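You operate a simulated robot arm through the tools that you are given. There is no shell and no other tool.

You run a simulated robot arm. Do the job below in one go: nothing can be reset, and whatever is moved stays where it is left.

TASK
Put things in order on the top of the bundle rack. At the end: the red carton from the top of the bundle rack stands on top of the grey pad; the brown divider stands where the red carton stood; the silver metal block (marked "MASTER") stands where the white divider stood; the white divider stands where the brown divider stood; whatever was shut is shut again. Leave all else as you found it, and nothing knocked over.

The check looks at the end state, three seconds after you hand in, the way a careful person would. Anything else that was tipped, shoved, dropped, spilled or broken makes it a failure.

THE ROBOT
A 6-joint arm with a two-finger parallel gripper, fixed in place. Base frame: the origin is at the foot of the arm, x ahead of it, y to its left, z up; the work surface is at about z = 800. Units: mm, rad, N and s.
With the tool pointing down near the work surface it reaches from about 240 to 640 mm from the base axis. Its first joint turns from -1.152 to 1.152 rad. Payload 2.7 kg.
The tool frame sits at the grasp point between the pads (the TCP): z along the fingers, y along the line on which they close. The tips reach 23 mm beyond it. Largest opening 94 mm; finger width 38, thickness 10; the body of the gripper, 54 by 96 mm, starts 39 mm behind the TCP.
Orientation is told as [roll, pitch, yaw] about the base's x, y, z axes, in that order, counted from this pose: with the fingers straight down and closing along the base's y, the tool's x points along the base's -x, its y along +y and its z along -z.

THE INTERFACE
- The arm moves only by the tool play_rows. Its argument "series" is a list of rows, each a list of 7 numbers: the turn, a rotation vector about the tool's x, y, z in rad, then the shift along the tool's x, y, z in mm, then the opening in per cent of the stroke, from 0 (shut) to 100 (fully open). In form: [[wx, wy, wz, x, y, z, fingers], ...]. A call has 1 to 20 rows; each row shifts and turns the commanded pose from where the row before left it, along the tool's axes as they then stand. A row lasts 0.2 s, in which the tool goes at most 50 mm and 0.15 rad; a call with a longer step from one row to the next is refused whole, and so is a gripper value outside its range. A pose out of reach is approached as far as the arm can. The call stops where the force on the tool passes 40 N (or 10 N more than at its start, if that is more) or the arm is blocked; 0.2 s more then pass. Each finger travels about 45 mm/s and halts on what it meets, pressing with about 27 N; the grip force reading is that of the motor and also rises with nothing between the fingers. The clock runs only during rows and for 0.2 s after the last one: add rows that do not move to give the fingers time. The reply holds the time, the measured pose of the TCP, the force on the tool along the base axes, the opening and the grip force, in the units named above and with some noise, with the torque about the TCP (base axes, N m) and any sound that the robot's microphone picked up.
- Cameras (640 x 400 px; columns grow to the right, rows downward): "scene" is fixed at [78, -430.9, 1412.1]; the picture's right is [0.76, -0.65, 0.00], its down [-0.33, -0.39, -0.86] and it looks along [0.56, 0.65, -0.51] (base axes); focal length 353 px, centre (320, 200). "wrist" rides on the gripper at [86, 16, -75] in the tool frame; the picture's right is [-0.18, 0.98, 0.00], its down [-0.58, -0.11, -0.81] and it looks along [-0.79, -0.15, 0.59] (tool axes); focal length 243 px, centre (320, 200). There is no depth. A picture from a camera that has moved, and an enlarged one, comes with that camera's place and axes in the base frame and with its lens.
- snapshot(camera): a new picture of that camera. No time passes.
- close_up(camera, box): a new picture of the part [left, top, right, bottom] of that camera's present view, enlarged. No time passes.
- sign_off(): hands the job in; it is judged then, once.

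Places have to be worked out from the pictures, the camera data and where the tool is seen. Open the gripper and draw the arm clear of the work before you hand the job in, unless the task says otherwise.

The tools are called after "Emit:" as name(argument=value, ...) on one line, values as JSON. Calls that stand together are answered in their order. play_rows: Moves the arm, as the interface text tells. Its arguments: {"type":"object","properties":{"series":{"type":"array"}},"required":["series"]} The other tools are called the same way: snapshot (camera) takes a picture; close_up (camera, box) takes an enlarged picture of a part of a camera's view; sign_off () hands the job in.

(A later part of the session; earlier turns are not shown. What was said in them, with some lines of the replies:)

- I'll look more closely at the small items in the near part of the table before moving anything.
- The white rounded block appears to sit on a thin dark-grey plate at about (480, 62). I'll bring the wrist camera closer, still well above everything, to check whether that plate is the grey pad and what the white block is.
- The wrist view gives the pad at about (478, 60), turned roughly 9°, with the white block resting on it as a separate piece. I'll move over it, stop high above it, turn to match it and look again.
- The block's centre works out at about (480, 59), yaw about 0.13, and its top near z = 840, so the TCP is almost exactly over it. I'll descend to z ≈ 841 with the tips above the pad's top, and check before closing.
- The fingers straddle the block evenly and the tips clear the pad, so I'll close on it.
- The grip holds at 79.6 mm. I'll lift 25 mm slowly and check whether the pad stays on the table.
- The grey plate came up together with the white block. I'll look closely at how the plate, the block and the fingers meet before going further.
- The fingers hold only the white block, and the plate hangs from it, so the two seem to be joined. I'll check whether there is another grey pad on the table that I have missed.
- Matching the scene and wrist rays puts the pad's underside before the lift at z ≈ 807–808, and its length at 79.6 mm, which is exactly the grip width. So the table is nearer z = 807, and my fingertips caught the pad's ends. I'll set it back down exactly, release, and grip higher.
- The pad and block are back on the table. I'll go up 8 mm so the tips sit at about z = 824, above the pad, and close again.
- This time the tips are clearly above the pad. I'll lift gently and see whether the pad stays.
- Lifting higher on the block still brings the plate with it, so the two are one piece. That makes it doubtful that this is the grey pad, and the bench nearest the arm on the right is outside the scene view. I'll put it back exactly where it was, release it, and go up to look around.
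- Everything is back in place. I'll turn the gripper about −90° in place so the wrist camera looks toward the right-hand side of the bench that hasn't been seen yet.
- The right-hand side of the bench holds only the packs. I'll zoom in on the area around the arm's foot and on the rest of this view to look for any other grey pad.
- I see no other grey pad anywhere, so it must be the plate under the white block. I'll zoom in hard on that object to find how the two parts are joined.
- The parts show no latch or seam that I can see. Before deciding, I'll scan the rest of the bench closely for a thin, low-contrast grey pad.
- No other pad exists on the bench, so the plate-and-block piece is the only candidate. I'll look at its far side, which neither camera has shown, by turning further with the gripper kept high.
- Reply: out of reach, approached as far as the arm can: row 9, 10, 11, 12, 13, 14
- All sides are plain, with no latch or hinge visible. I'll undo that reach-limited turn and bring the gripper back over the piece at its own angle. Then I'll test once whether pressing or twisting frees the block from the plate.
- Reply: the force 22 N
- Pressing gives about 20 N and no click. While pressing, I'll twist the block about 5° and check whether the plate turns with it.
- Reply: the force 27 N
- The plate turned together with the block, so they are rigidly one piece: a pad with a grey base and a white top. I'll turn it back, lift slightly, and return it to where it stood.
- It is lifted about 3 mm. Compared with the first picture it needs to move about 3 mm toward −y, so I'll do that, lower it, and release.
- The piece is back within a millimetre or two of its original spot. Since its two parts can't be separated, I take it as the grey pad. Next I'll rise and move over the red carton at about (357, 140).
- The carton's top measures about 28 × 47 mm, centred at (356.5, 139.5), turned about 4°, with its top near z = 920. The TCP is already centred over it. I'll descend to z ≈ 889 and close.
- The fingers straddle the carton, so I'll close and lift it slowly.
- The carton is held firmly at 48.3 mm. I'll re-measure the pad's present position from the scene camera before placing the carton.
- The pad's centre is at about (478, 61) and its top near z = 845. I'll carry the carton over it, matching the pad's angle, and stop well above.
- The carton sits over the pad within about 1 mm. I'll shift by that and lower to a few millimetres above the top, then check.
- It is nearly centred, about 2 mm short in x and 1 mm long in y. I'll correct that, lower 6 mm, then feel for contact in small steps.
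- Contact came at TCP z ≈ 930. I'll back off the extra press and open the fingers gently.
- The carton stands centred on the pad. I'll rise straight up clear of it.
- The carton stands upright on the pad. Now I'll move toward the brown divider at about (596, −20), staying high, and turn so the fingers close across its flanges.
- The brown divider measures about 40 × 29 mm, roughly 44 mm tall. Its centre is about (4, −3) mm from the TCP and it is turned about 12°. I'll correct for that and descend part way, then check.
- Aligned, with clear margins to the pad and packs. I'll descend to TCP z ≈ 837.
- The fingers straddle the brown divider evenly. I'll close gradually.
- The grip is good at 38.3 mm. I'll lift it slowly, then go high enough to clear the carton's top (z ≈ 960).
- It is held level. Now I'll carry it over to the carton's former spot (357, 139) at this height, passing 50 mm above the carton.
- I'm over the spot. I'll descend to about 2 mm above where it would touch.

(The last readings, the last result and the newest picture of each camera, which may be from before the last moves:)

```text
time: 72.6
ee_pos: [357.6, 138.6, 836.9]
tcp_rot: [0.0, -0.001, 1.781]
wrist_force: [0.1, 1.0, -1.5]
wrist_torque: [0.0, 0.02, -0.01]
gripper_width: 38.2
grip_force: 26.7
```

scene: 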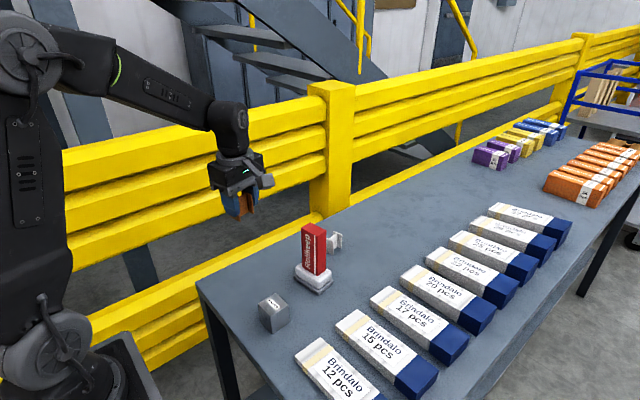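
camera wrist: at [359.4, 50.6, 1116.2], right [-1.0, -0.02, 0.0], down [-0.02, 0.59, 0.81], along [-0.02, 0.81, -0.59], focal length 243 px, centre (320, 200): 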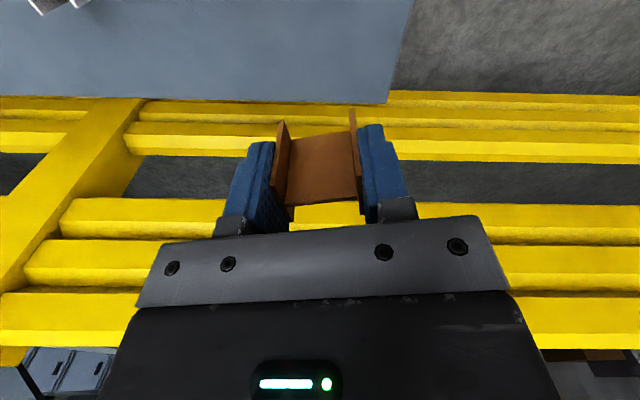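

Emit:
play_rows(series=[[0, 0, 0, 0, 0, 0.7, 20], [0, 0, 0, 0, 0, 0, 20]])

Emit:
close_up(camera="scene", box=[230, 245, 290, 300])

```text
time: 73.2
ee_pos: [357.3, 139.4, 836.2]
tcp_rot: [-0.003, -0.001, 1.78]
wrist_force: [-0.6, 0.9, 1.5]
wrist_torque: [0.0, 0.04, -0.01]
gripper_width: 38.2
grip_force: 26.7
```

```text
7.27 times, centred on (260, 272) of scene
camera zoom: at [78.0, -430.9, 1412.1], right [0.76, -0.65, 0.0], down [-0.33, -0.39, -0.86], along [0.56, 0.65, -0.51], focal length 2564 px, centre (756, -327)
```

zoom: 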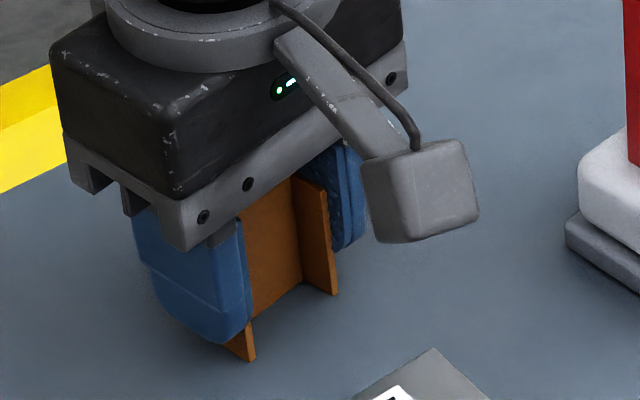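

Emit:
play_rows(series=[[0, 0, 0, 0, 0, 0.7, 20], [0, 0, 0, 0, 0, 0, 20]])

```text
time: 73.8
ee_pos: [358.1, 139.2, 836.4]
tcp_rot: [-0.004, -0.002, 1.781]
wrist_force: [-2.2, -2.1, 16.0]
wrist_torque: [-0.08, 0.14, -0.02]
gripper_width: 38.3
grip_force: 27.1
```

Firm contact at 16 N. I'll back off slightly and open the fingers gently.

Emit:
play_rows(series=[[0, 0, 0, 0, 0, -0.8, 20], [0, 0, 0, 0, 0, 0, 20], [0, 0, 0, 0, 0, 0, 45], [0, 0, 0, 0, 0, 0, 52], [0, 0, 0, 0, 0, 0, 65], [0, 0, 0, 0, 0, 0, 80], [0, 0, 0, 0, 0, 0, 100], [0, 0, 0, 0, 0, 0, 100]])

Emit:
close_up(camera="wrist", box=[200, 80, 440, 230])

Emit:
close_up(camera="scene", box=[220, 230, 310, 320])

```text
time: 75.6
ee_pos: [357.9, 139.4, 837.0]
tcp_rot: [-0.002, -0.001, 1.78]
wrist_force: [0.1, -0.5, 0.0]
wrist_torque: [-0.04, -0.04, -0.01]
gripper_width: 94.2
grip_force: 0.2
```

```text
2.67 times, centred on (320, 155) of wrist
camera zoom: at [359.5, 50.6, 910.8], right [-1.0, -0.02, 0.0], down [-0.02, 0.59, 0.81], along [-0.02, 0.81, -0.59], focal length 647 px, centre (320, 320)
```

zoom: 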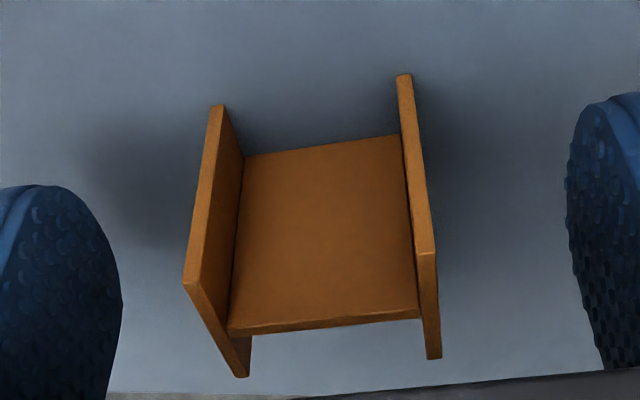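

```text
4.44 times, centred on (265, 275) of scene
camera zoom: at [78.0, -430.9, 1412.1], right [0.76, -0.65, 0.0], down [-0.33, -0.39, -0.86], along [0.56, 0.65, -0.51], focal length 1567 px, centre (564, -133)
```

zoom: 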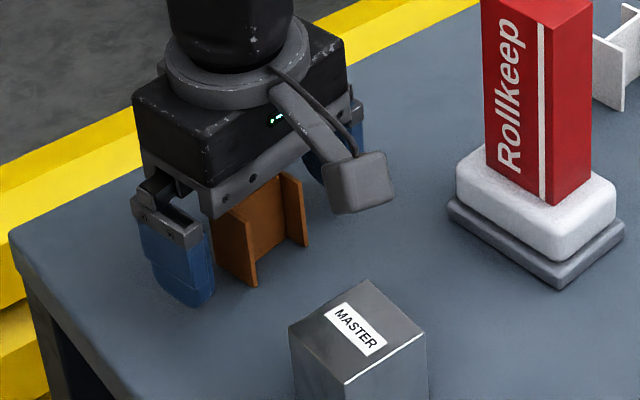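

The brown divider stands on the carton's former spot. I'll rise and go over to the white divider at about (600, 112), keeping high.

Emit:
play_rows(series=[[0, 0, 0, 0, 0, -10, 100], [0, 0, 0, 0, 0, -25, 100], [0, 0, 0, 0, 0, -35, 100], [0, 0, 0, 0, 0, -45, 100], [0, 0, 0, 0, 0, -45, 100], [0, 0, 0, 0, 0, -44, 100], [0, 0, 0.054, 6, -18, 0, 100], [0, 0, 0, 10, -31.2, 0, 100], [0, 0, 0, 10, -31.2, 0, 100], [0, 0, 0, 10, -31.2, 0, 100], [0, 0, 0, 10, -31.2, 0, 100], [0, 0, 0, 10, -31.2, 0, 100], [0, 0, 0, 10, -31.2, 0, 100], [0, 0, 0, 7, -21, 0, 100], [0, 0, 0, 0, 0, 0, 100]])

Emit:
snapshot(camera="scene")

```text
time: 78.8
ee_pos: [593.6, 101.4, 1040.2]
tcp_rot: [-0.002, -0.002, 1.724]
wrist_force: [0.6, -0.7, -0.3]
wrist_torque: [0.01, -0.03, 0.03]
gripper_width: 94.0
grip_force: 0.0
```

```text
taken
```

scene: 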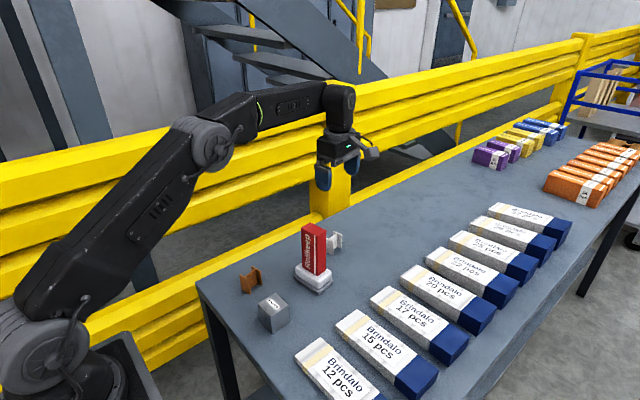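

Emit:
play_rows(series=[[0, 0, 0, -4.5, -3.7, 15, 100], [0, 0, 0, -4.5, -3.7, 20, 100], [0, 0, 0, 0, 0, 25, 100], [0, 0, 0, 0, 0, 25, 100], [0, 0, 0, 0, 0, 18, 100], [0, 0, 0, 0, 0, 0, 100]])

Emit:
snapshot(camera="wrist")

Emit:
close_up(camera="wrist", box=[260, 0, 370, 120])

Emit:
snapshot(camera="scene")

```text
time: 80.2
ee_pos: [600.0, 113.3, 936.6]
tcp_rot: [0.0, -0.003, 1.725]
wrist_force: [-0.4, -0.1, 0.3]
wrist_torque: [0.01, -0.02, 0.0]
gripper_width: 94.4
grip_force: 0.2
```

```text
taken
camera wrist: at [596.2, 23.8, 1010.5], right [-1.0, 0.03, 0.0], down [0.02, 0.59, 0.81], along [0.03, 0.81, -0.59], focal length 243 px, centre (320, 200)
```

wrist: 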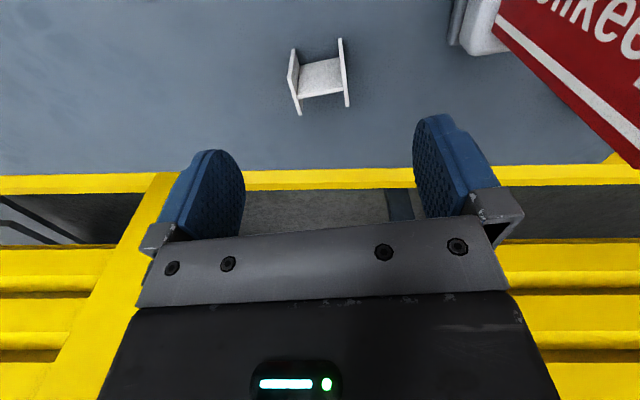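

```text
3.33 times, centred on (315, 60) of wrist
camera zoom: at [596.2, 23.8, 1010.5], right [-1.0, 0.03, 0.0], down [0.02, 0.59, 0.81], along [0.03, 0.81, -0.59], focal length 809 px, centre (337, 667)
```

zoom: 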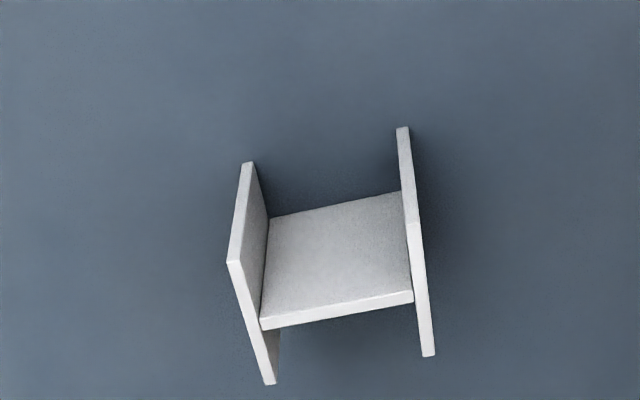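

```text
taken
```

scene: 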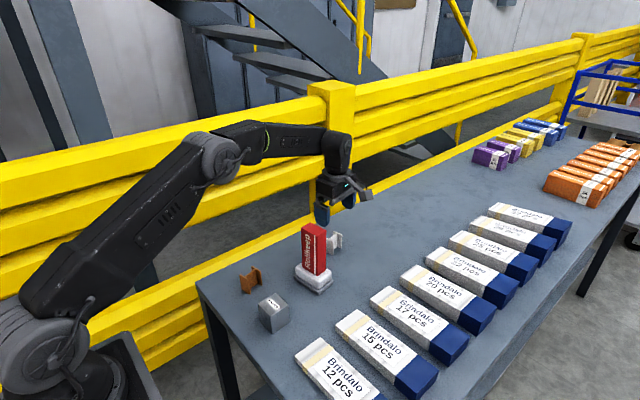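

The white divider's centre is about (0.7, 4.8) mm from the TCP and it is turned about 9.4°. I'll correct for that and descend to grasp height.

Emit:
play_rows(series=[[0, 0, -0.01, -4.6, -1.4, 0, 100], [0, 0, 0, 0, 0, 20, 100], [0, 0, 0, 0, 0, 20, 100], [0, 0, 0, 0, 0, 20, 100], [0, 0, 0, 0, 0, 18, 100], [0, 0, 0, 0, 0, 12, 100], [0, 0, 0, 0, 0, 7, 100], [0, 0, 0, 0, 0, 3, 100], [0, 0, 0, 0, 0, 0, 100]])

Emit:
close_up(camera="wrist", box=[200, 80, 440, 230])

Emit:
close_up(camera="scene", box=[290, 170, 410, 300])

```text
time: 82.2
ee_pos: [600.4, 116.7, 838.8]
tcp_rot: [-0.002, -0.001, 1.734]
wrist_force: [-0.6, -1.0, -0.7]
wrist_torque: [0.0, -0.04, -0.03]
gripper_width: 93.9
grip_force: 0.0
```

```text
2.67 times, centred on (320, 155) of wrist
camera zoom: at [597.4, 28.8, 912.0], right [-1.0, 0.02, 0.0], down [0.01, 0.59, 0.81], along [0.02, 0.81, -0.59], focal length 647 px, centre (320, 320)
```

zoom: 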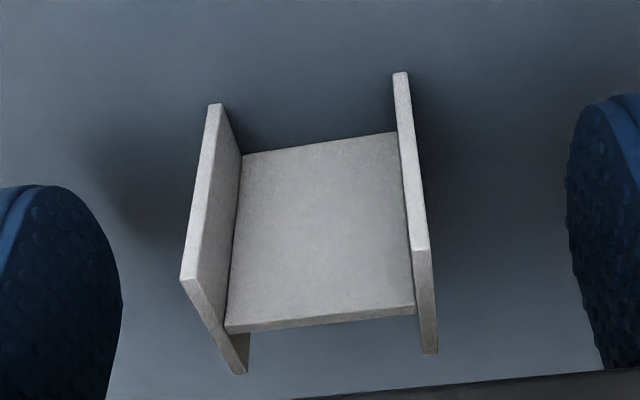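

```text
3.08 times, centred on (350, 235) of scene
camera zoom: at [78.0, -430.9, 1412.1], right [0.76, -0.65, 0.0], down [-0.33, -0.39, -0.86], along [0.56, 0.65, -0.51], focal length 1085 px, centre (228, 92)
```

zoom: 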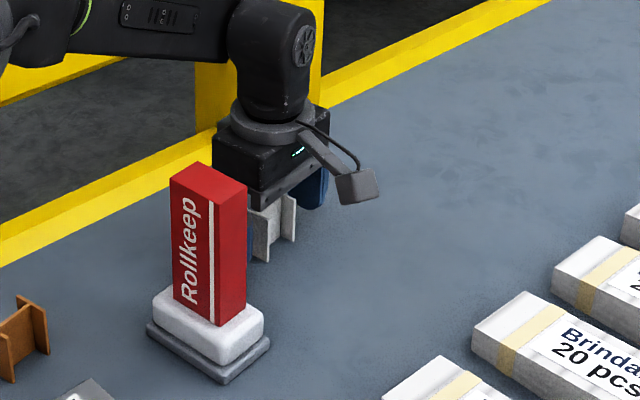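

The view matches the brown one at the same height, so I'll close on the white divider and lift.

Emit:
play_rows(series=[[0, 0, 0, 0, 0, 0, 80], [0, 0, 0, 0, 0, 0, 60], [0, 0, 0, 0, 0, 0, 50], [0, 0, 0, 0, 0, 0, 40], [0, 0, 0, 0, 0, 0, 30], [0, 0, 0, 0, 0, 0, 20], [0, 0, 0, 0, 0, 0, 20], [0, 0, 0, 0, 0, 0, 20]])

Emit:
play_rows(series=[[0, 0, 0, 0, 0, -4, 20], [0, 0, 0, 0, 0, -8, 20], [0, 0, 0, 0, 0, -13, 20], [0, 0, 0, 0, 0, -20, 20], [0, 0, 0, 0, 0, -25, 20], [0, 0, 0, 0, 0, -20, 20], [0, 0, 0, 0, 0, -10, 20], [0, 0, 0, 0, 0, 0, 20]])

Emit:
snapshot(camera="wrist")

Emit:
snapshot(camera="scene")

```text
time: 84.0
ee_pos: [599.4, 116.6, 837.5]
tcp_rot: [-0.002, -0.001, 1.735]
wrist_force: [1.0, 0.4, 0.4]
wrist_torque: [0.0, 0.04, 0.02]
gripper_width: 38.4
grip_force: 27.2
```

```text
time: 85.8
ee_pos: [600.3, 117.2, 937.8]
tcp_rot: [-0.001, -0.002, 1.736]
wrist_force: [0.3, 0.0, 0.3]
wrist_torque: [0.0, 0.01, 0.0]
gripper_width: 38.2
grip_force: 27.2
```

```text
taken
camera wrist: at [597.2, 28.3, 1013.0], right [-1.0, 0.02, 0.0], down [0.01, 0.59, 0.81], along [0.02, 0.81, -0.59], focal length 243 px, centre (320, 200)
```

wrist: 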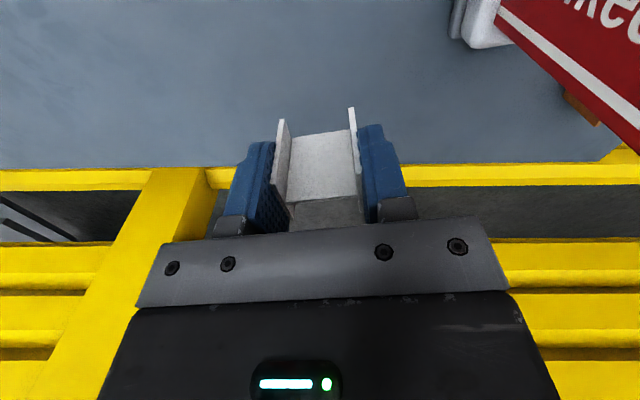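

```text
taken
```

scene: 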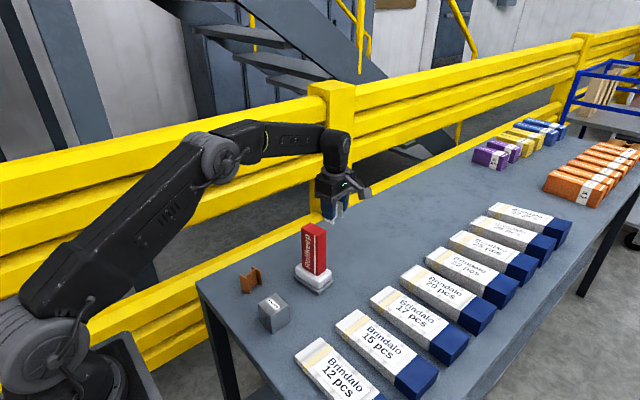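

The white divider is held at 38.2 mm. Its spot was at TCP (600, 117), yaw 1.735. I'll carry it at this height to the brown divider's former spot, TCP (599, −22.7), yaw 1.78.

Emit:
play_rows(series=[[0, 0, 0, 12, 2.1, 0, 20], [0, 0, 0, 22, 3.8, 0, 20], [0, 0, 0, 28, 4.8, 0, 20], [0, 0, 0, 28, 4.8, 0, 20], [0, 0, 0, 24, 4.2, 0, 20], [0, 0, 0, 15, 2.6, 0, 20], [0, 0, 0, 8.5, 1.5, 0, 20], [0, 0, -0.045, 0, 0, 0, 20], [0, 0, 0, 0, 0, 0, 20], [0, 0, 0, 0, 0, 0, 20]])

Emit:
snapshot(camera="scene")

```text
time: 88.0
ee_pos: [598.9, -22.1, 937.9]
tcp_rot: [-0.001, -0.001, 1.78]
wrist_force: [0.7, 0.3, 0.4]
wrist_torque: [0.02, 0.0, 0.03]
gripper_width: 38.3
grip_force: 27.2
```

```text
taken
```

scene: 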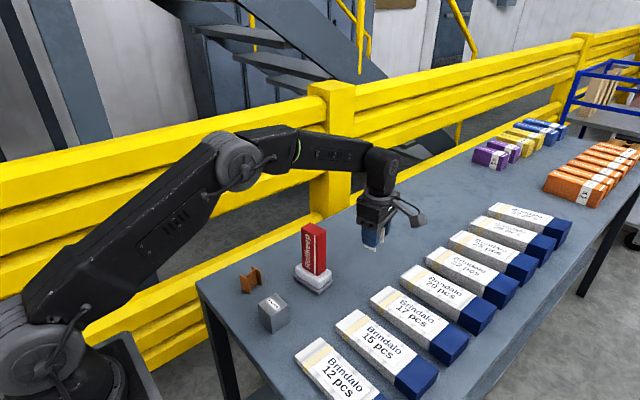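

Emit:
play_rows(series=[[0, 0, 0, 0, 0, 15, 20], [0, 0, 0, 0, 0, 22, 20], [0, 0, 0, 0, 0, 22, 20], [0, 0, 0, 0, 0, 18, 20], [0, 0, 0, 0, 0, 12, 20], [0, 0, 0, 0, 0, 6, 20], [0, 0, 0, 0, 0, 3, 20], [0, 0, 0, 0, 0, 0, 20], [0, 0, 0, 0, 0, 0, 20]])

Emit:
play_rows(series=[[0, 0, 0, 0, 0, 1, 20], [0, 0, 0, 0, 0, 0, 20]])

Emit:
close_up(camera="scene", box=[320, 210, 430, 300])

```text
time: 90.0
ee_pos: [598.3, -22.5, 838.3]
tcp_rot: [-0.002, 0.0, 1.782]
wrist_force: [0.0, 0.2, -0.2]
wrist_torque: [0.0, -0.02, 0.03]
gripper_width: 38.6
grip_force: 27.2
```

```text
time: 90.6
ee_pos: [599.9, -22.2, 836.9]
tcp_rot: [-0.002, -0.002, 1.781]
wrist_force: [0.6, 0.5, 0.1]
wrist_torque: [-0.01, 0.01, 0.0]
gripper_width: 38.3
grip_force: 27.4
```

```text
4.44 times, centred on (375, 255) of scene
camera zoom: at [78.0, -430.9, 1412.1], right [0.76, -0.65, 0.0], down [-0.33, -0.39, -0.86], along [0.56, 0.65, -0.51], focal length 1567 px, centre (76, -44)
```

zoom: 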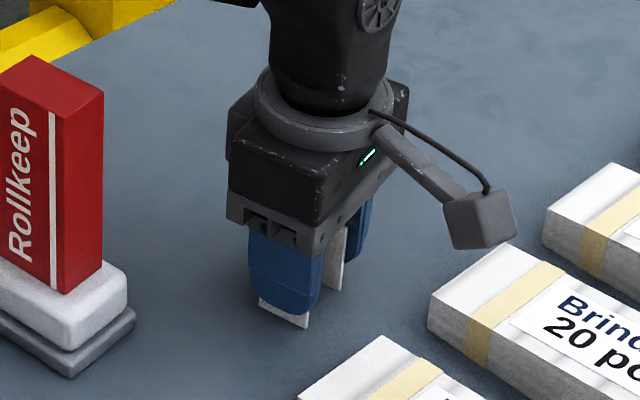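

Emit:
play_rows(series=[[0, 0, 0, 0, 0, 0.8, 20], [0, 0, 0, 0, 0, 0, 20]])

Emit:
play_rows(series=[[0, 0, 0, 0, 0, 0.7, 20], [0, 0, 0, 0, 0, 0, 20]])

```text
time: 91.2
ee_pos: [599.0, -21.0, 837.1]
tcp_rot: [-0.002, -0.002, 1.779]
wrist_force: [-2.8, 0.2, 6.9]
wrist_torque: [0.04, 0.11, -0.04]
gripper_width: 38.3
grip_force: 26.7
```

```text
time: 91.8
ee_pos: [599.1, -21.7, 837.5]
tcp_rot: [-0.006, 0.001, 1.779]
wrist_force: [-2.1, -0.5, 12.1]
wrist_torque: [0.0, 0.1, 0.03]
gripper_width: 38.5
grip_force: 27.1
```

Contact at about 12 N. I'll back off and release gently.

Emit:
play_rows(series=[[0, 0, 0, 0, 0, -1, 20], [0, 0, 0, 0, 0, 0, 20], [0, 0, 0, 0, 0, 0, 45], [0, 0, 0, 0, 0, 0, 52], [0, 0, 0, 0, 0, 0, 65], [0, 0, 0, 0, 0, 0, 80], [0, 0, 0, 0, 0, 0, 100], [0, 0, 0, 0, 0, 0, 100]])

Emit:
close_up(camera="wrist", box=[200, 80, 440, 230])

Emit:
close_up(camera="scene", box=[320, 210, 430, 300])

```text
time: 93.6
ee_pos: [598.7, -21.7, 837.8]
tcp_rot: [-0.001, -0.002, 1.78]
wrist_force: [-0.1, -0.9, 0.3]
wrist_torque: [0.01, 0.02, -0.03]
gripper_width: 93.9
grip_force: 0.0
```

```text
2.67 times, centred on (320, 155) of wrist
camera zoom: at [600.0, -110.5, 912.4], right [-1.0, -0.02, 0.0], down [-0.02, 0.59, 0.81], along [-0.02, 0.81, -0.59], focal length 647 px, centre (320, 320)
```

zoom: 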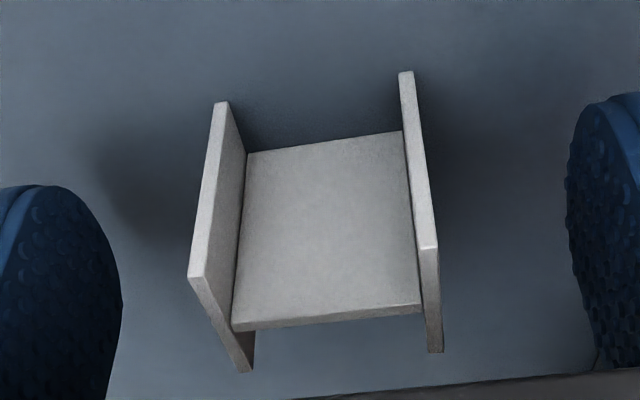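

```text
4.44 times, centred on (375, 255) of scene
camera zoom: at [78.0, -430.9, 1412.1], right [0.76, -0.65, 0.0], down [-0.33, -0.39, -0.86], along [0.56, 0.65, -0.51], focal length 1567 px, centre (76, -44)
```

zoom: 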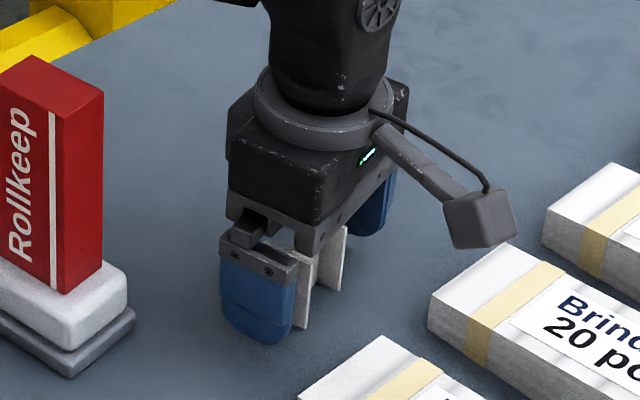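

The white divider stands at the brown's former spot. I'll rise and go to the MASTER block at about (337, 22), turning to yaw ≈ 1.57.

Emit:
play_rows(series=[[0, 0, 0, 0, 0, -10, 100], [0, 0, 0, 0, 0, -25, 100], [0, 0, 0, 0, 0, -35, 100], [0, 0, 0, 0, 0, -45, 100], [0, 0, 0, 0, 0, -45, 100], [0, 0, 0, 0, 0, -42, 100], [0, 0, 0, -10.8, 27.5, 0, 100], [0, 0, 0, -10.8, 27.5, 0, 100], [0, 0, 0, -10.8, 27.5, 0, 100], [0, 0, 0, -10.8, 27.5, 0, 100], [0, 0, 0, -10.8, 27.5, 0, 100], [0, 0, 0, -10.8, 27.5, 0, 100], [0, 0, 0, -10.8, 27.5, 0, 100], [0, 0, 0, -10.8, 27.5, 0, 100], [0, 0, 0, -10.8, 27.5, 0, 100], [0, 0, 0.105, 0, 0, 0, 100], [0, 0, 0.105, 0, 0, 0, 100], [0, 0, 0, 0, 0, 0, 100]])

Emit:
snapshot(camera="scene")

Emit:
snapshot(camera="wrist")

```text
time: 97.4
ee_pos: [336.6, 21.0, 1039.6]
tcp_rot: [-0.002, 0.0, 1.569]
wrist_force: [-0.1, -0.8, 0.7]
wrist_torque: [-0.03, 0.01, 0.0]
gripper_width: 94.0
grip_force: 0.0
```

```text
taken
```

scene: 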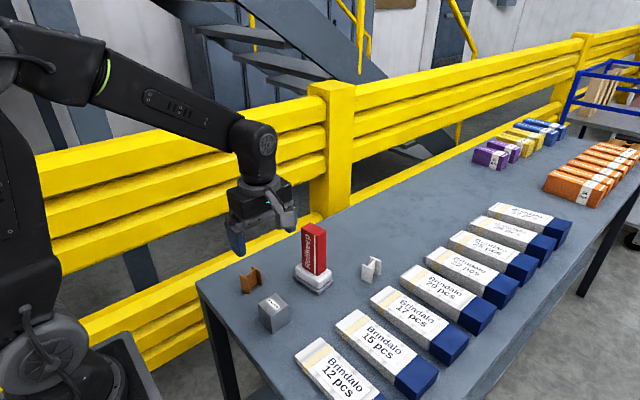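

```text
taken
camera wrist: at [319.1, -66.4, 1113.9], right [-0.98, 0.19, 0.0], down [0.11, 0.58, 0.81], along [0.15, 0.79, -0.59], focal length 243 px, centre (320, 200)
```

wrist: 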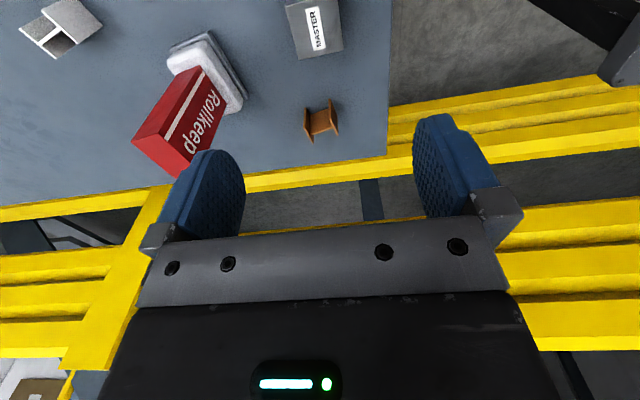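

Emit:
play_rows(series=[[0, 0, 0, 0, 0, 20, 100], [0, 0, 0, 0, 0, 30, 100], [0, 0, 0, 0, 0, 30, 100], [0, 0, 0, 0, 0, 15, 100], [0, 0, 0, 0, 0, 0, 100]])

Emit:
close_up(camera="wrist", box=[240, 0, 400, 130])

```text
time: 98.6
ee_pos: [337.8, 21.8, 944.5]
tcp_rot: [-0.001, -0.003, 1.571]
wrist_force: [0.2, -0.9, 0.1]
wrist_torque: [-0.01, 0.01, 0.03]
gripper_width: 93.8
grip_force: 0.1
```

```text
3.08 times, centred on (320, 65) of wrist
camera zoom: at [321.0, -65.2, 1018.8], right [-0.98, 0.18, 0.0], down [0.11, 0.58, 0.81], along [0.15, 0.79, -0.59], focal length 746 px, centre (320, 615)
```

zoom: 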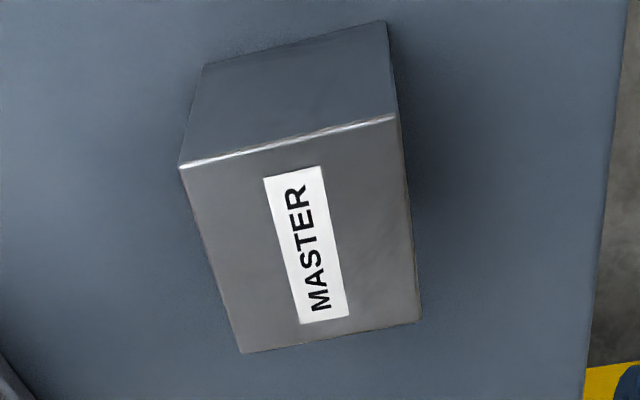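

The MASTER block measures about 44 × 44 × 52 mm, centred about (1.8, −3.6) mm from the TCP and nearly square to the axes. I'll correct for that and descend to z ≈ 837.

Emit:
play_rows(series=[[0, 0, -0.015, 3.6, -1.8, 10, 100], [0, 0, 0, 0, 0, 22, 100], [0, 0, 0, 0, 0, 25, 100], [0, 0, 0, 0, 0, 20, 100], [0, 0, 0, 0, 0, 15, 100], [0, 0, 0, 0, 0, 10, 100], [0, 0, 0, 0, 0, 5, 100], [0, 0, 0, 0, 0, 0, 100]])

Emit:
snapshot(camera="wrist")

Emit:
close_up(camera="scene", box=[200, 220, 340, 350])

```text
time: 100.4
ee_pos: [338.3, 18.4, 837.0]
tcp_rot: [-0.002, 0.0, 1.585]
wrist_force: [0.9, -1.1, 1.0]
wrist_torque: [-0.02, -0.03, -0.02]
gripper_width: 94.1
grip_force: 0.1
```

```text
taken
camera wrist: at [322.9, -69.1, 911.1], right [-0.99, 0.17, 0.0], down [0.1, 0.58, 0.81], along [0.14, 0.8, -0.59], focal length 243 px, centre (320, 200)
```

wrist: 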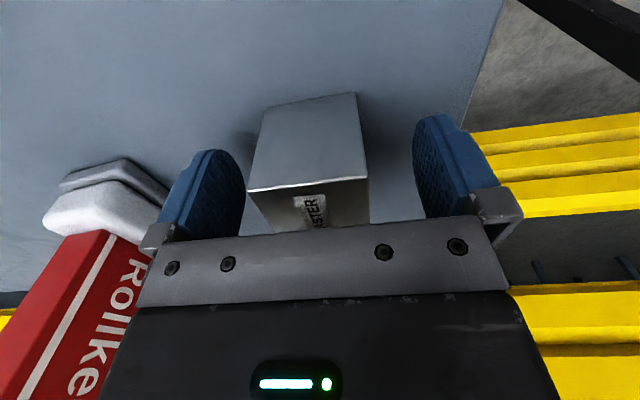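

```text
3.08 times, centred on (270, 285) of scene
camera zoom: at [78.0, -430.9, 1412.1], right [0.76, -0.65, 0.0], down [-0.33, -0.39, -0.86], along [0.56, 0.65, -0.51], focal length 1085 px, centre (474, -62)
```

zoom: 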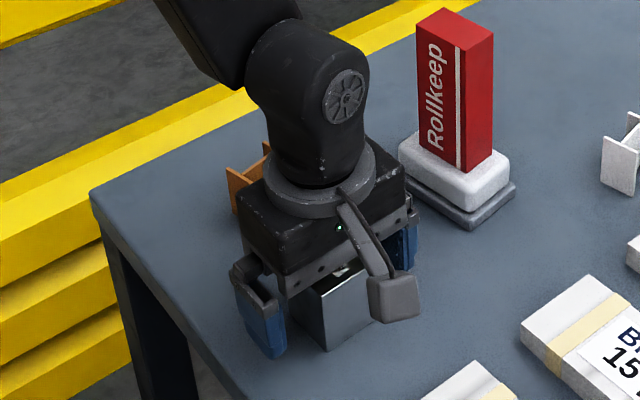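

The fingers straddle the block, so I'll close on it and test-lift a little, watching the force for its weight.

Emit:
play_rows(series=[[0, 0, 0, 0, 0, 0, 80], [0, 0, 0, 0, 0, 0, 65], [0, 0, 0, 0, 0, 0, 50], [0, 0, 0, 0, 0, 0, 40], [0, 0, 0, 0, 0, 0, 20], [0, 0, 0, 0, 0, 0, 10], [0, 0, 0, 0, 0, 0, 10], [0, 0, 0, 0, 0, 0, 10]])

Emit:
play_rows(series=[[0, 0, 0, 0, 0, -2, 10], [0, 0, 0, 0, 0, -4, 10], [0, 0, 0, 0, 0, -4, 10], [0, 0, 0, 0, 0, 0, 10], [0, 0, 0, 0, 0, 0, 10]])

Emit:
close_up(camera="scene", box=[230, 260, 310, 345])

```text
time: 102.2
ee_pos: [339.5, 17.7, 837.2]
tcp_rot: [-0.001, -0.002, 1.585]
wrist_force: [1.6, -0.2, 3.1]
wrist_torque: [0.0, 0.05, 0.01]
gripper_width: 45.8
grip_force: 26.5
```

```text
time: 103.4
ee_pos: [338.3, 19.1, 846.6]
tcp_rot: [-0.002, -0.003, 1.585]
wrist_force: [-0.2, 0.3, -2.9]
wrist_torque: [0.0, 0.02, 0.02]
gripper_width: 45.8
grip_force: 26.8
```

```text
4.71 times, centred on (270, 302) of scene
camera zoom: at [78.0, -430.9, 1412.1], right [0.76, -0.65, 0.0], down [-0.33, -0.39, -0.86], along [0.56, 0.65, -0.51], focal length 1659 px, centre (555, -282)
```

zoom: 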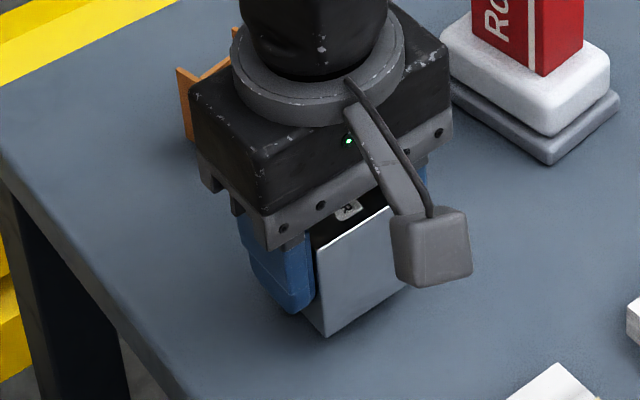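

The block weighs only a few newtons and the grip is steady at 45.8 mm. I'll lift it on up to z ≈ 1047, smoothly.

Emit:
play_rows(series=[[0, 0, 0, 0, 0, -8, 10], [0, 0, 0, 0, 0, -14, 10], [0, 0, 0, 0, 0, -20, 10], [0, 0, 0, 0, 0, -26, 10], [0, 0, 0, 0, 0, -30, 10], [0, 0, 0, 0, 0, -30, 10], [0, 0, 0, 0, 0, -28, 10], [0, 0, 0, 0, 0, -22, 10], [0, 0, 0, 0, 0, -14, 10], [0, 0, 0, 0, 0, -8, 10], [0, 0, 0, 0, 0, 0, 10]])

Emit:
snapshot(camera="wrist")

Emit:
snapshot(camera="scene")

```text
time: 105.8
ee_pos: [338.0, 17.2, 1047.5]
tcp_rot: [-0.002, -0.001, 1.585]
wrist_force: [-0.5, -0.1, -2.3]
wrist_torque: [0.01, -0.03, 0.05]
gripper_width: 46.1
grip_force: 26.7
```

```text
taken
camera wrist: at [322.3, -69.3, 1121.9], right [-0.99, 0.17, 0.0], down [0.1, 0.58, 0.81], along [0.14, 0.8, -0.59], focal length 243 px, centre (320, 200)
```

wrist: 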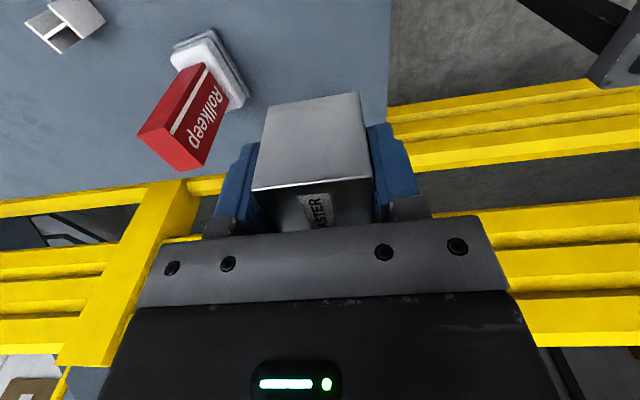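

```text
taken
```

scene: 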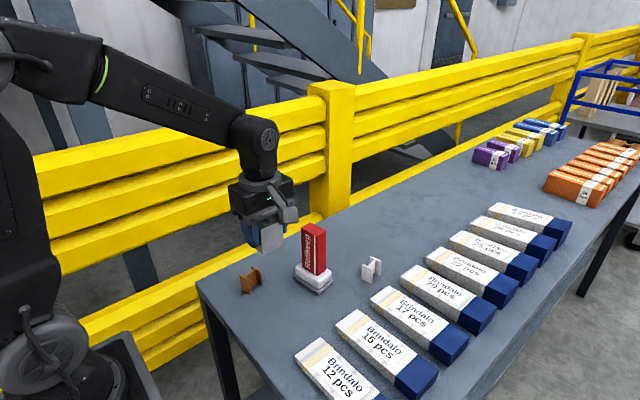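

The grip is steady. I'll carry it to the white divider's former spot, TCP (600, 117), passing about 55 mm above the carton.

Emit:
play_rows(series=[[0, 0, 0, -3.6, -10, 0, 10], [0, 0, 0, -6.5, -18, 0, 10], [0, 0, 0, -9.5, -26, 0, 10], [0, 0, 0, -11, -30, 0, 10], [0, 0, 0, -11, -30, 0, 10], [0, 0, 0, -11, -30, 0, 10], [0, 0, 0, -11, -30, 0, 10], [0, 0, 0, -11, -30, 0, 10], [0, 0, 0, -9, -25, 0, 10], [0, 0, 0, -6.5, -18, 0, 10], [0, 0, 0, -4, -10.4, 0, 10], [0, 0, 0, -1.7, -6, 0, 10], [0, 0, 0, 0, 0, 0, 10], [0, 0, 0, 0, 0, 0, 10]])

Emit:
snapshot(camera="scene")

Emit:
snapshot(camera="wrist")

```text
time: 108.8
ee_pos: [599.6, 116.0, 1047.0]
tcp_rot: [-0.002, -0.002, 1.585]
wrist_force: [0.7, 0.2, -3.3]
wrist_torque: [-0.01, -0.03, 0.05]
gripper_width: 46.1
grip_force: 26.1
```

```text
taken
```

scene: 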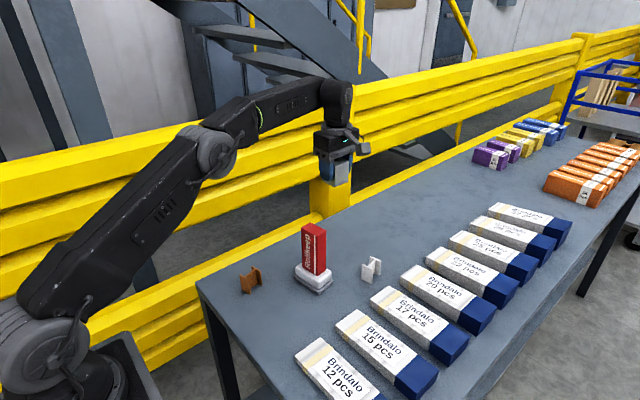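

```text
taken
camera wrist: at [584.2, 29.6, 1122.3], right [-0.99, 0.17, 0.0], down [0.1, 0.58, 0.81], along [0.14, 0.8, -0.59], focal length 243 px, centre (320, 200)
```

wrist: 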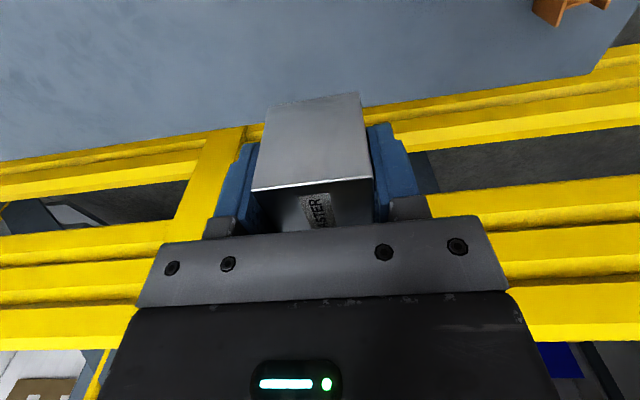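

Emit:
play_rows(series=[[0, 0, 0, -0.8, -0.3, 15, 10], [0, 0, 0, 0, 0, 25, 10], [0, 0, 0, 0, 0, 32, 10], [0, 0, 0, 0, 0, 34, 10], [0, 0, 0, 0, 0, 32, 10], [0, 0, 0, 0, 0, 25, 10], [0, 0, 0, 0, 0, 18, 10], [0, 0, 0, 0, 0, 12, 10], [0, 0, 0, 0, 0, 8, 10], [0, 0, 0, 0, 0, 4, 10], [0, 0, 0, 0, 0, 0, 10], [0, 0, 0, 0, 0, 0, 10]])

Emit:
close_up(camera="scene", box=[290, 190, 400, 300])

```text
time: 111.4
ee_pos: [600.0, 118.4, 843.8]
tcp_rot: [-0.002, -0.002, 1.584]
wrist_force: [0.9, 0.2, -3.7]
wrist_torque: [-0.03, 0.06, -0.02]
gripper_width: 45.9
grip_force: 26.8
```

```text
3.64 times, centred on (345, 245) of scene
camera zoom: at [78.0, -430.9, 1412.1], right [0.76, -0.65, 0.0], down [-0.33, -0.39, -0.86], along [0.56, 0.65, -0.51], focal length 1282 px, centre (229, 36)
```

zoom: 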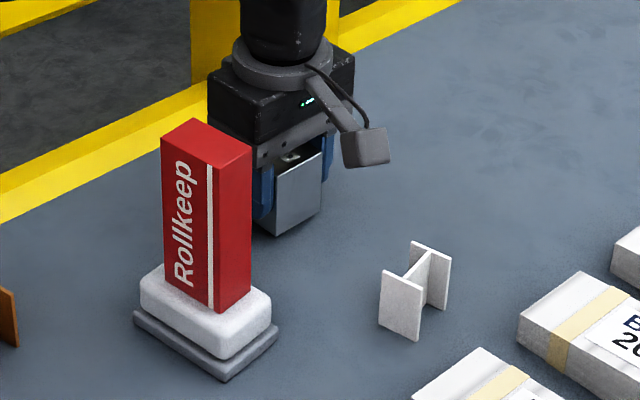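

Emit:
play_rows(series=[[0, 0, 0, 0, 0, 1.5, 10], [0, 0, 0, 0, 0, 1.5, 10], [0, 0, 0, 0, 0, 0, 10]])

Emit:
play_rows(series=[[0, 0, 0, 0, 0, 1, 10], [0, 0, 0, 0, 0, 0, 10]])

Emit:
play_rows(series=[[0, 0, 0, 0, 0, 0.8, 10], [0, 0, 0, 0, 0, 0, 10]])

```text
time: 112.2
ee_pos: [601.6, 117.1, 840.0]
tcp_rot: [0.0, -0.001, 1.585]
wrist_force: [-0.3, -0.3, -2.4]
wrist_torque: [-0.03, 0.02, -0.03]
gripper_width: 45.9
grip_force: 27.0
```

```text
time: 112.8
ee_pos: [600.6, 116.9, 838.5]
tcp_rot: [-0.003, -0.003, 1.585]
wrist_force: [0.0, 0.7, -2.2]
wrist_torque: [-0.01, 0.0, -0.02]
gripper_width: 46.0
grip_force: 26.9
```

```text
time: 113.4
ee_pos: [600.8, 118.4, 839.4]
tcp_rot: [-0.001, -0.002, 1.584]
wrist_force: [-0.1, 0.3, -2.4]
wrist_torque: [-0.01, -0.01, 0.02]
gripper_width: 46.0
grip_force: 26.9
```

Emit:
play_rows(series=[[0, 0, 0, 0, 0, 0.8, 10], [0, 0, 0, 0, 0, 0, 10]])

Emit:
play_rows(series=[[0, 0, 0, 0, 0, 0.7, 10], [0, 0, 0, 0, 0, 0, 10]])

```text
time: 114.0
ee_pos: [600.8, 117.0, 838.5]
tcp_rot: [-0.001, -0.003, 1.584]
wrist_force: [-0.3, 0.7, -3.4]
wrist_torque: [0.03, 0.01, -0.02]
gripper_width: 45.7
grip_force: 26.8
```

```text
time: 114.6
ee_pos: [602.5, 119.3, 836.6]
tcp_rot: [-0.001, -0.002, 1.585]
wrist_force: [0.4, -0.4, -2.4]
wrist_torque: [0.04, 0.0, -0.01]
gripper_width: 45.7
grip_force: 26.9
```

Emit:
play_rows(series=[[0, 0, 0, 0, 0, 0.7, 10], [0, 0, 0, 0, 0, 0, 10]])

Emit:
close_up(camera="scene", box=[320, 225, 370, 265])

```text
time: 115.2
ee_pos: [601.7, 118.1, 837.1]
tcp_rot: [-0.004, -0.002, 1.585]
wrist_force: [0.8, 0.0, 4.0]
wrist_torque: [0.01, 0.12, -0.02]
gripper_width: 45.9
grip_force: 27.6
```

```text
10.00 times, centred on (345, 245) of scene
camera zoom: at [77.9, -430.9, 1412.1], right [0.76, -0.65, 0.0], down [-0.33, -0.39, -0.86], along [0.56, 0.65, -0.51], focal length 3526 px, centre (70, -250)
```

zoom: 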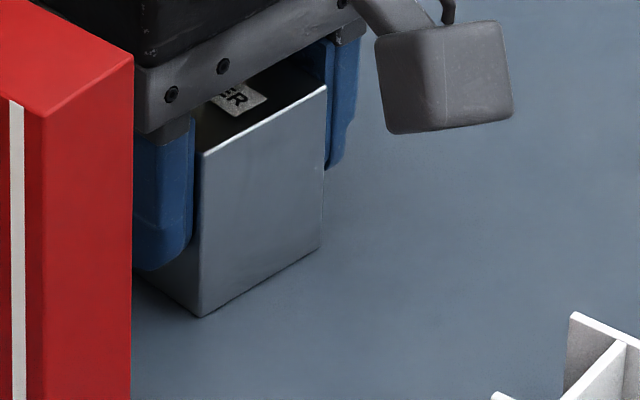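

The block is now resting on the table. I'll open the fingers gently.

Emit:
play_rows(series=[[0, 0, 0, 0, 0, 0, 10], [0, 0, 0, 0, 0, 0, 52], [0, 0, 0, 0, 0, 0, 60], [0, 0, 0, 0, 0, 0, 75], [0, 0, 0, 0, 0, 0, 90], [0, 0, 0, 0, 0, 0, 100], [0, 0, 0, 0, 0, 0, 100]])

Emit:
close_up(camera="scene", box=[300, 200, 380, 270])

Emit:
snapshot(camera="wrist")

```text
time: 116.8
ee_pos: [601.8, 118.2, 836.3]
tcp_rot: [-0.003, -0.002, 1.583]
wrist_force: [0.1, 0.3, -0.2]
wrist_torque: [0.01, 0.02, 0.05]
gripper_width: 93.9
grip_force: 0.1
```

```text
5.71 times, centred on (340, 235) of scene
camera zoom: at [78.0, -430.9, 1412.1], right [0.76, -0.65, 0.0], down [-0.33, -0.39, -0.86], along [0.56, 0.65, -0.51], focal length 2015 px, centre (206, 0)
```

zoom: 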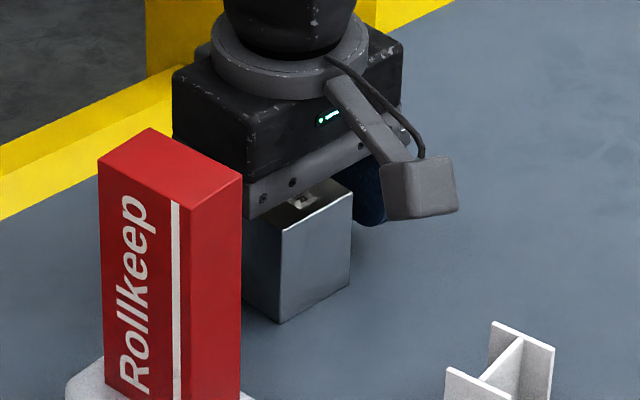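

```text
taken
camera wrist: at [585.4, 30.8, 910.5], right [-0.99, 0.17, 0.0], down [0.1, 0.58, 0.81], along [0.14, 0.8, -0.59], focal length 243 px, centre (320, 200)
```

wrist: 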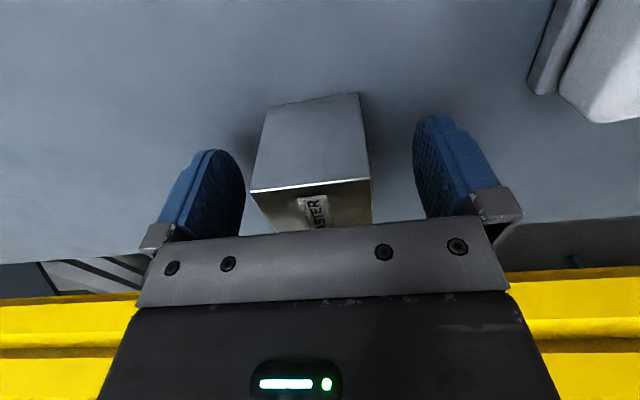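

Everything is placed. I'll rise straight up and draw the arm back to its starting area.

Emit:
play_rows(series=[[0, 0, 0, 0, 0, -8, 100], [0, 0, 0, 0, 0, -20, 100], [0, 0, 0, 0, 0, -35, 100], [0, 0, 0, 0, 0, -45, 100], [0, 0, 0, 0, 0, -45, 100], [0, 0, 0, 0, 0, -45, 100], [0, 0, 0, 0, 0, -20, 100], [0, 0, 0, 2, 20, -20, 100], [0, 0, 0, 2, 30, -20, 100], [0, 0, 0, 2, 40, -20, 100], [0, 0, 0, 2, 40, -15, 100], [0, 0, 0, 2, 40, -10, 100], [0, 0, 0, 2, 40, 0, 100], [0, 0, 0, 2, 30, 0, 100], [0, 0, 0, 2, 20, 0, 100], [0, 0, 0, 0, 0, 0, 100]])

Emit:
snapshot(camera="scene")

Emit:
close_up(camera="scene", box=[220, 200, 410, 330])

```text
time: 120.2
ee_pos: [339.2, 98.8, 1137.2]
tcp_rot: [-0.002, -0.001, 1.584]
wrist_force: [-1.0, -0.2, -0.7]
wrist_torque: [-0.01, -0.01, -0.03]
gripper_width: 94.1
grip_force: 0.2
```

```text
taken
```

scene: 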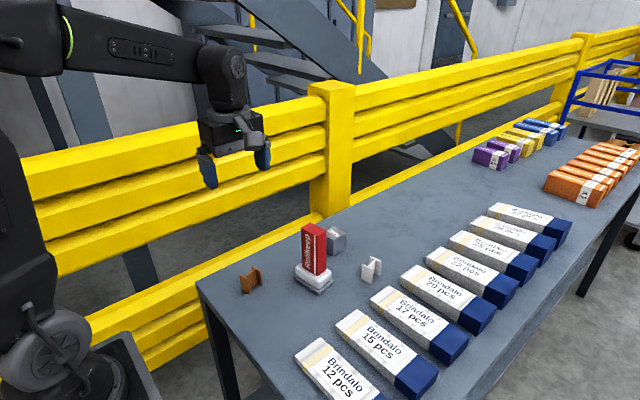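

```text
3.08 times, centred on (315, 265) of scene
camera zoom: at [78.0, -430.9, 1412.1], right [0.76, -0.65, 0.0], down [-0.33, -0.39, -0.86], along [0.56, 0.65, -0.51], focal length 1085 px, centre (335, 0)
```

zoom: 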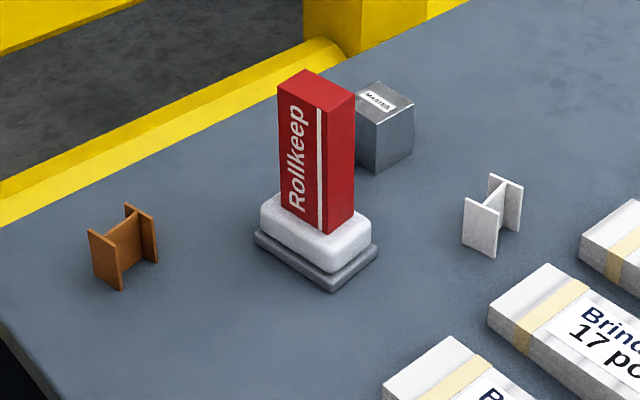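

The carton is on the pad, and the brown divider, white divider and MASTER block all stand upright in their new places. I'll turn the gripper back to its starting angle and take one last look.

Emit:
play_rows(series=[[0, 0, 0.144, 0, 0, -5, 100], [0, 0, 0.144, 0, 0, -5, 100], [0, 0, 0.144, 0, 0, -5, 100], [0, 0, 0.144, 0, 0, -5, 100], [0, 0, 0.144, 0, 0, -5, 100], [0, 0, 0.144, 0, 0, -5, 100], [0, 0, 0.144, 0, 0, 0, 100], [0, 0, 0.144, 0, 0, 0, 100], [0, 0, 0.144, 0, 0, 0, 100], [0, 0, 0.144, 0, 0, 0, 100], [0, 0, 0.144, 0, 0, 0, 100], [0, 0, 0, 0, 0, 0, 100]])

Emit:
snapshot(camera="wrist")

Emit:
snapshot(camera="scene")

```text
time: 122.8
ee_pos: [340.6, 97.8, 1168.0]
tcp_rot: [0.002, -0.002, -0.001]
wrist_force: [0.7, 0.6, 0.9]
wrist_torque: [-0.02, 0.01, -0.05]
gripper_width: 93.8
grip_force: 0.0
```

```text
taken
camera wrist: at [252.8, 113.2, 1242.9], right [0.18, 0.98, 0.0], down [0.58, -0.11, 0.81], along [0.79, -0.15, -0.59], focal length 243 px, centre (320, 200)
```

wrist: 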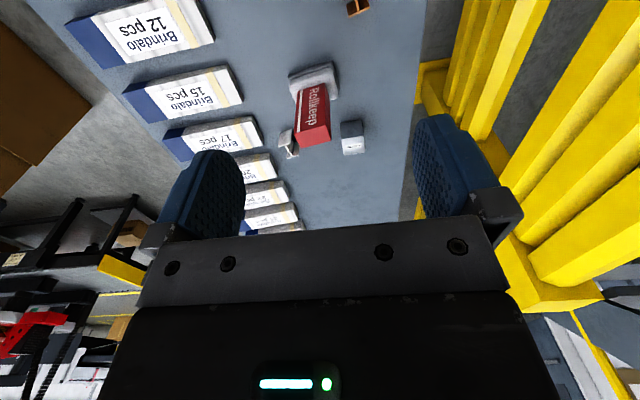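

```text
taken
```

scene: 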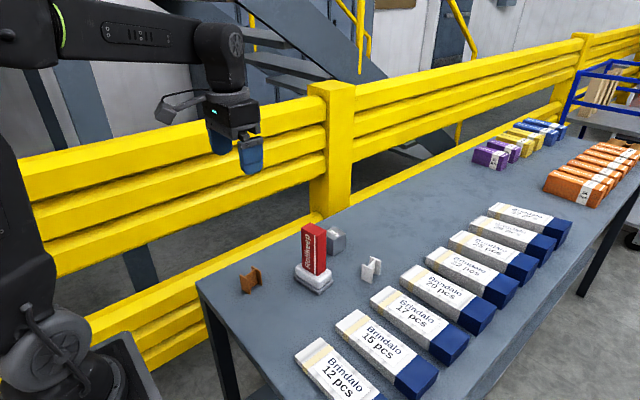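

The final pictures show all four items upright in their target places. The packs look untouched, and the arm is clear with the gripper open, so I'm handing in.

Emit:
sign_off()

```text
The job is handed in.
```

I moved all four items and handed the job in, but I'm not certain about the grey pad. The result of the check hasn't come back.

**The grey pad:** The only pad on the bench is a grey plate with a white rounded block on top. When I lifted the block, the plate came up with it. When I pressed down and twisted the block, the plate turned with it. I took the two as one piece and stood the carton on the white top. If the block was meant to come off first, the carton is in the wrong place.

| Item | Where it stands now |
|---|---|
| Red carton | Upright, centred on the grey pad |
| Brown divider | Where the red carton stood |
| White divider | Where the brown divider stood |
| MASTER block | Where the white divider stood |

- **Pad position:** testing the pad moved it slightly. I put it back to within about 1–2 mm of where it was.
- **Everything else:** nothing was knocked over, the packs on the bench look untouched, and I found nothing that needed opening or shutting. The gripper is open and the arm is back at its starting pose.
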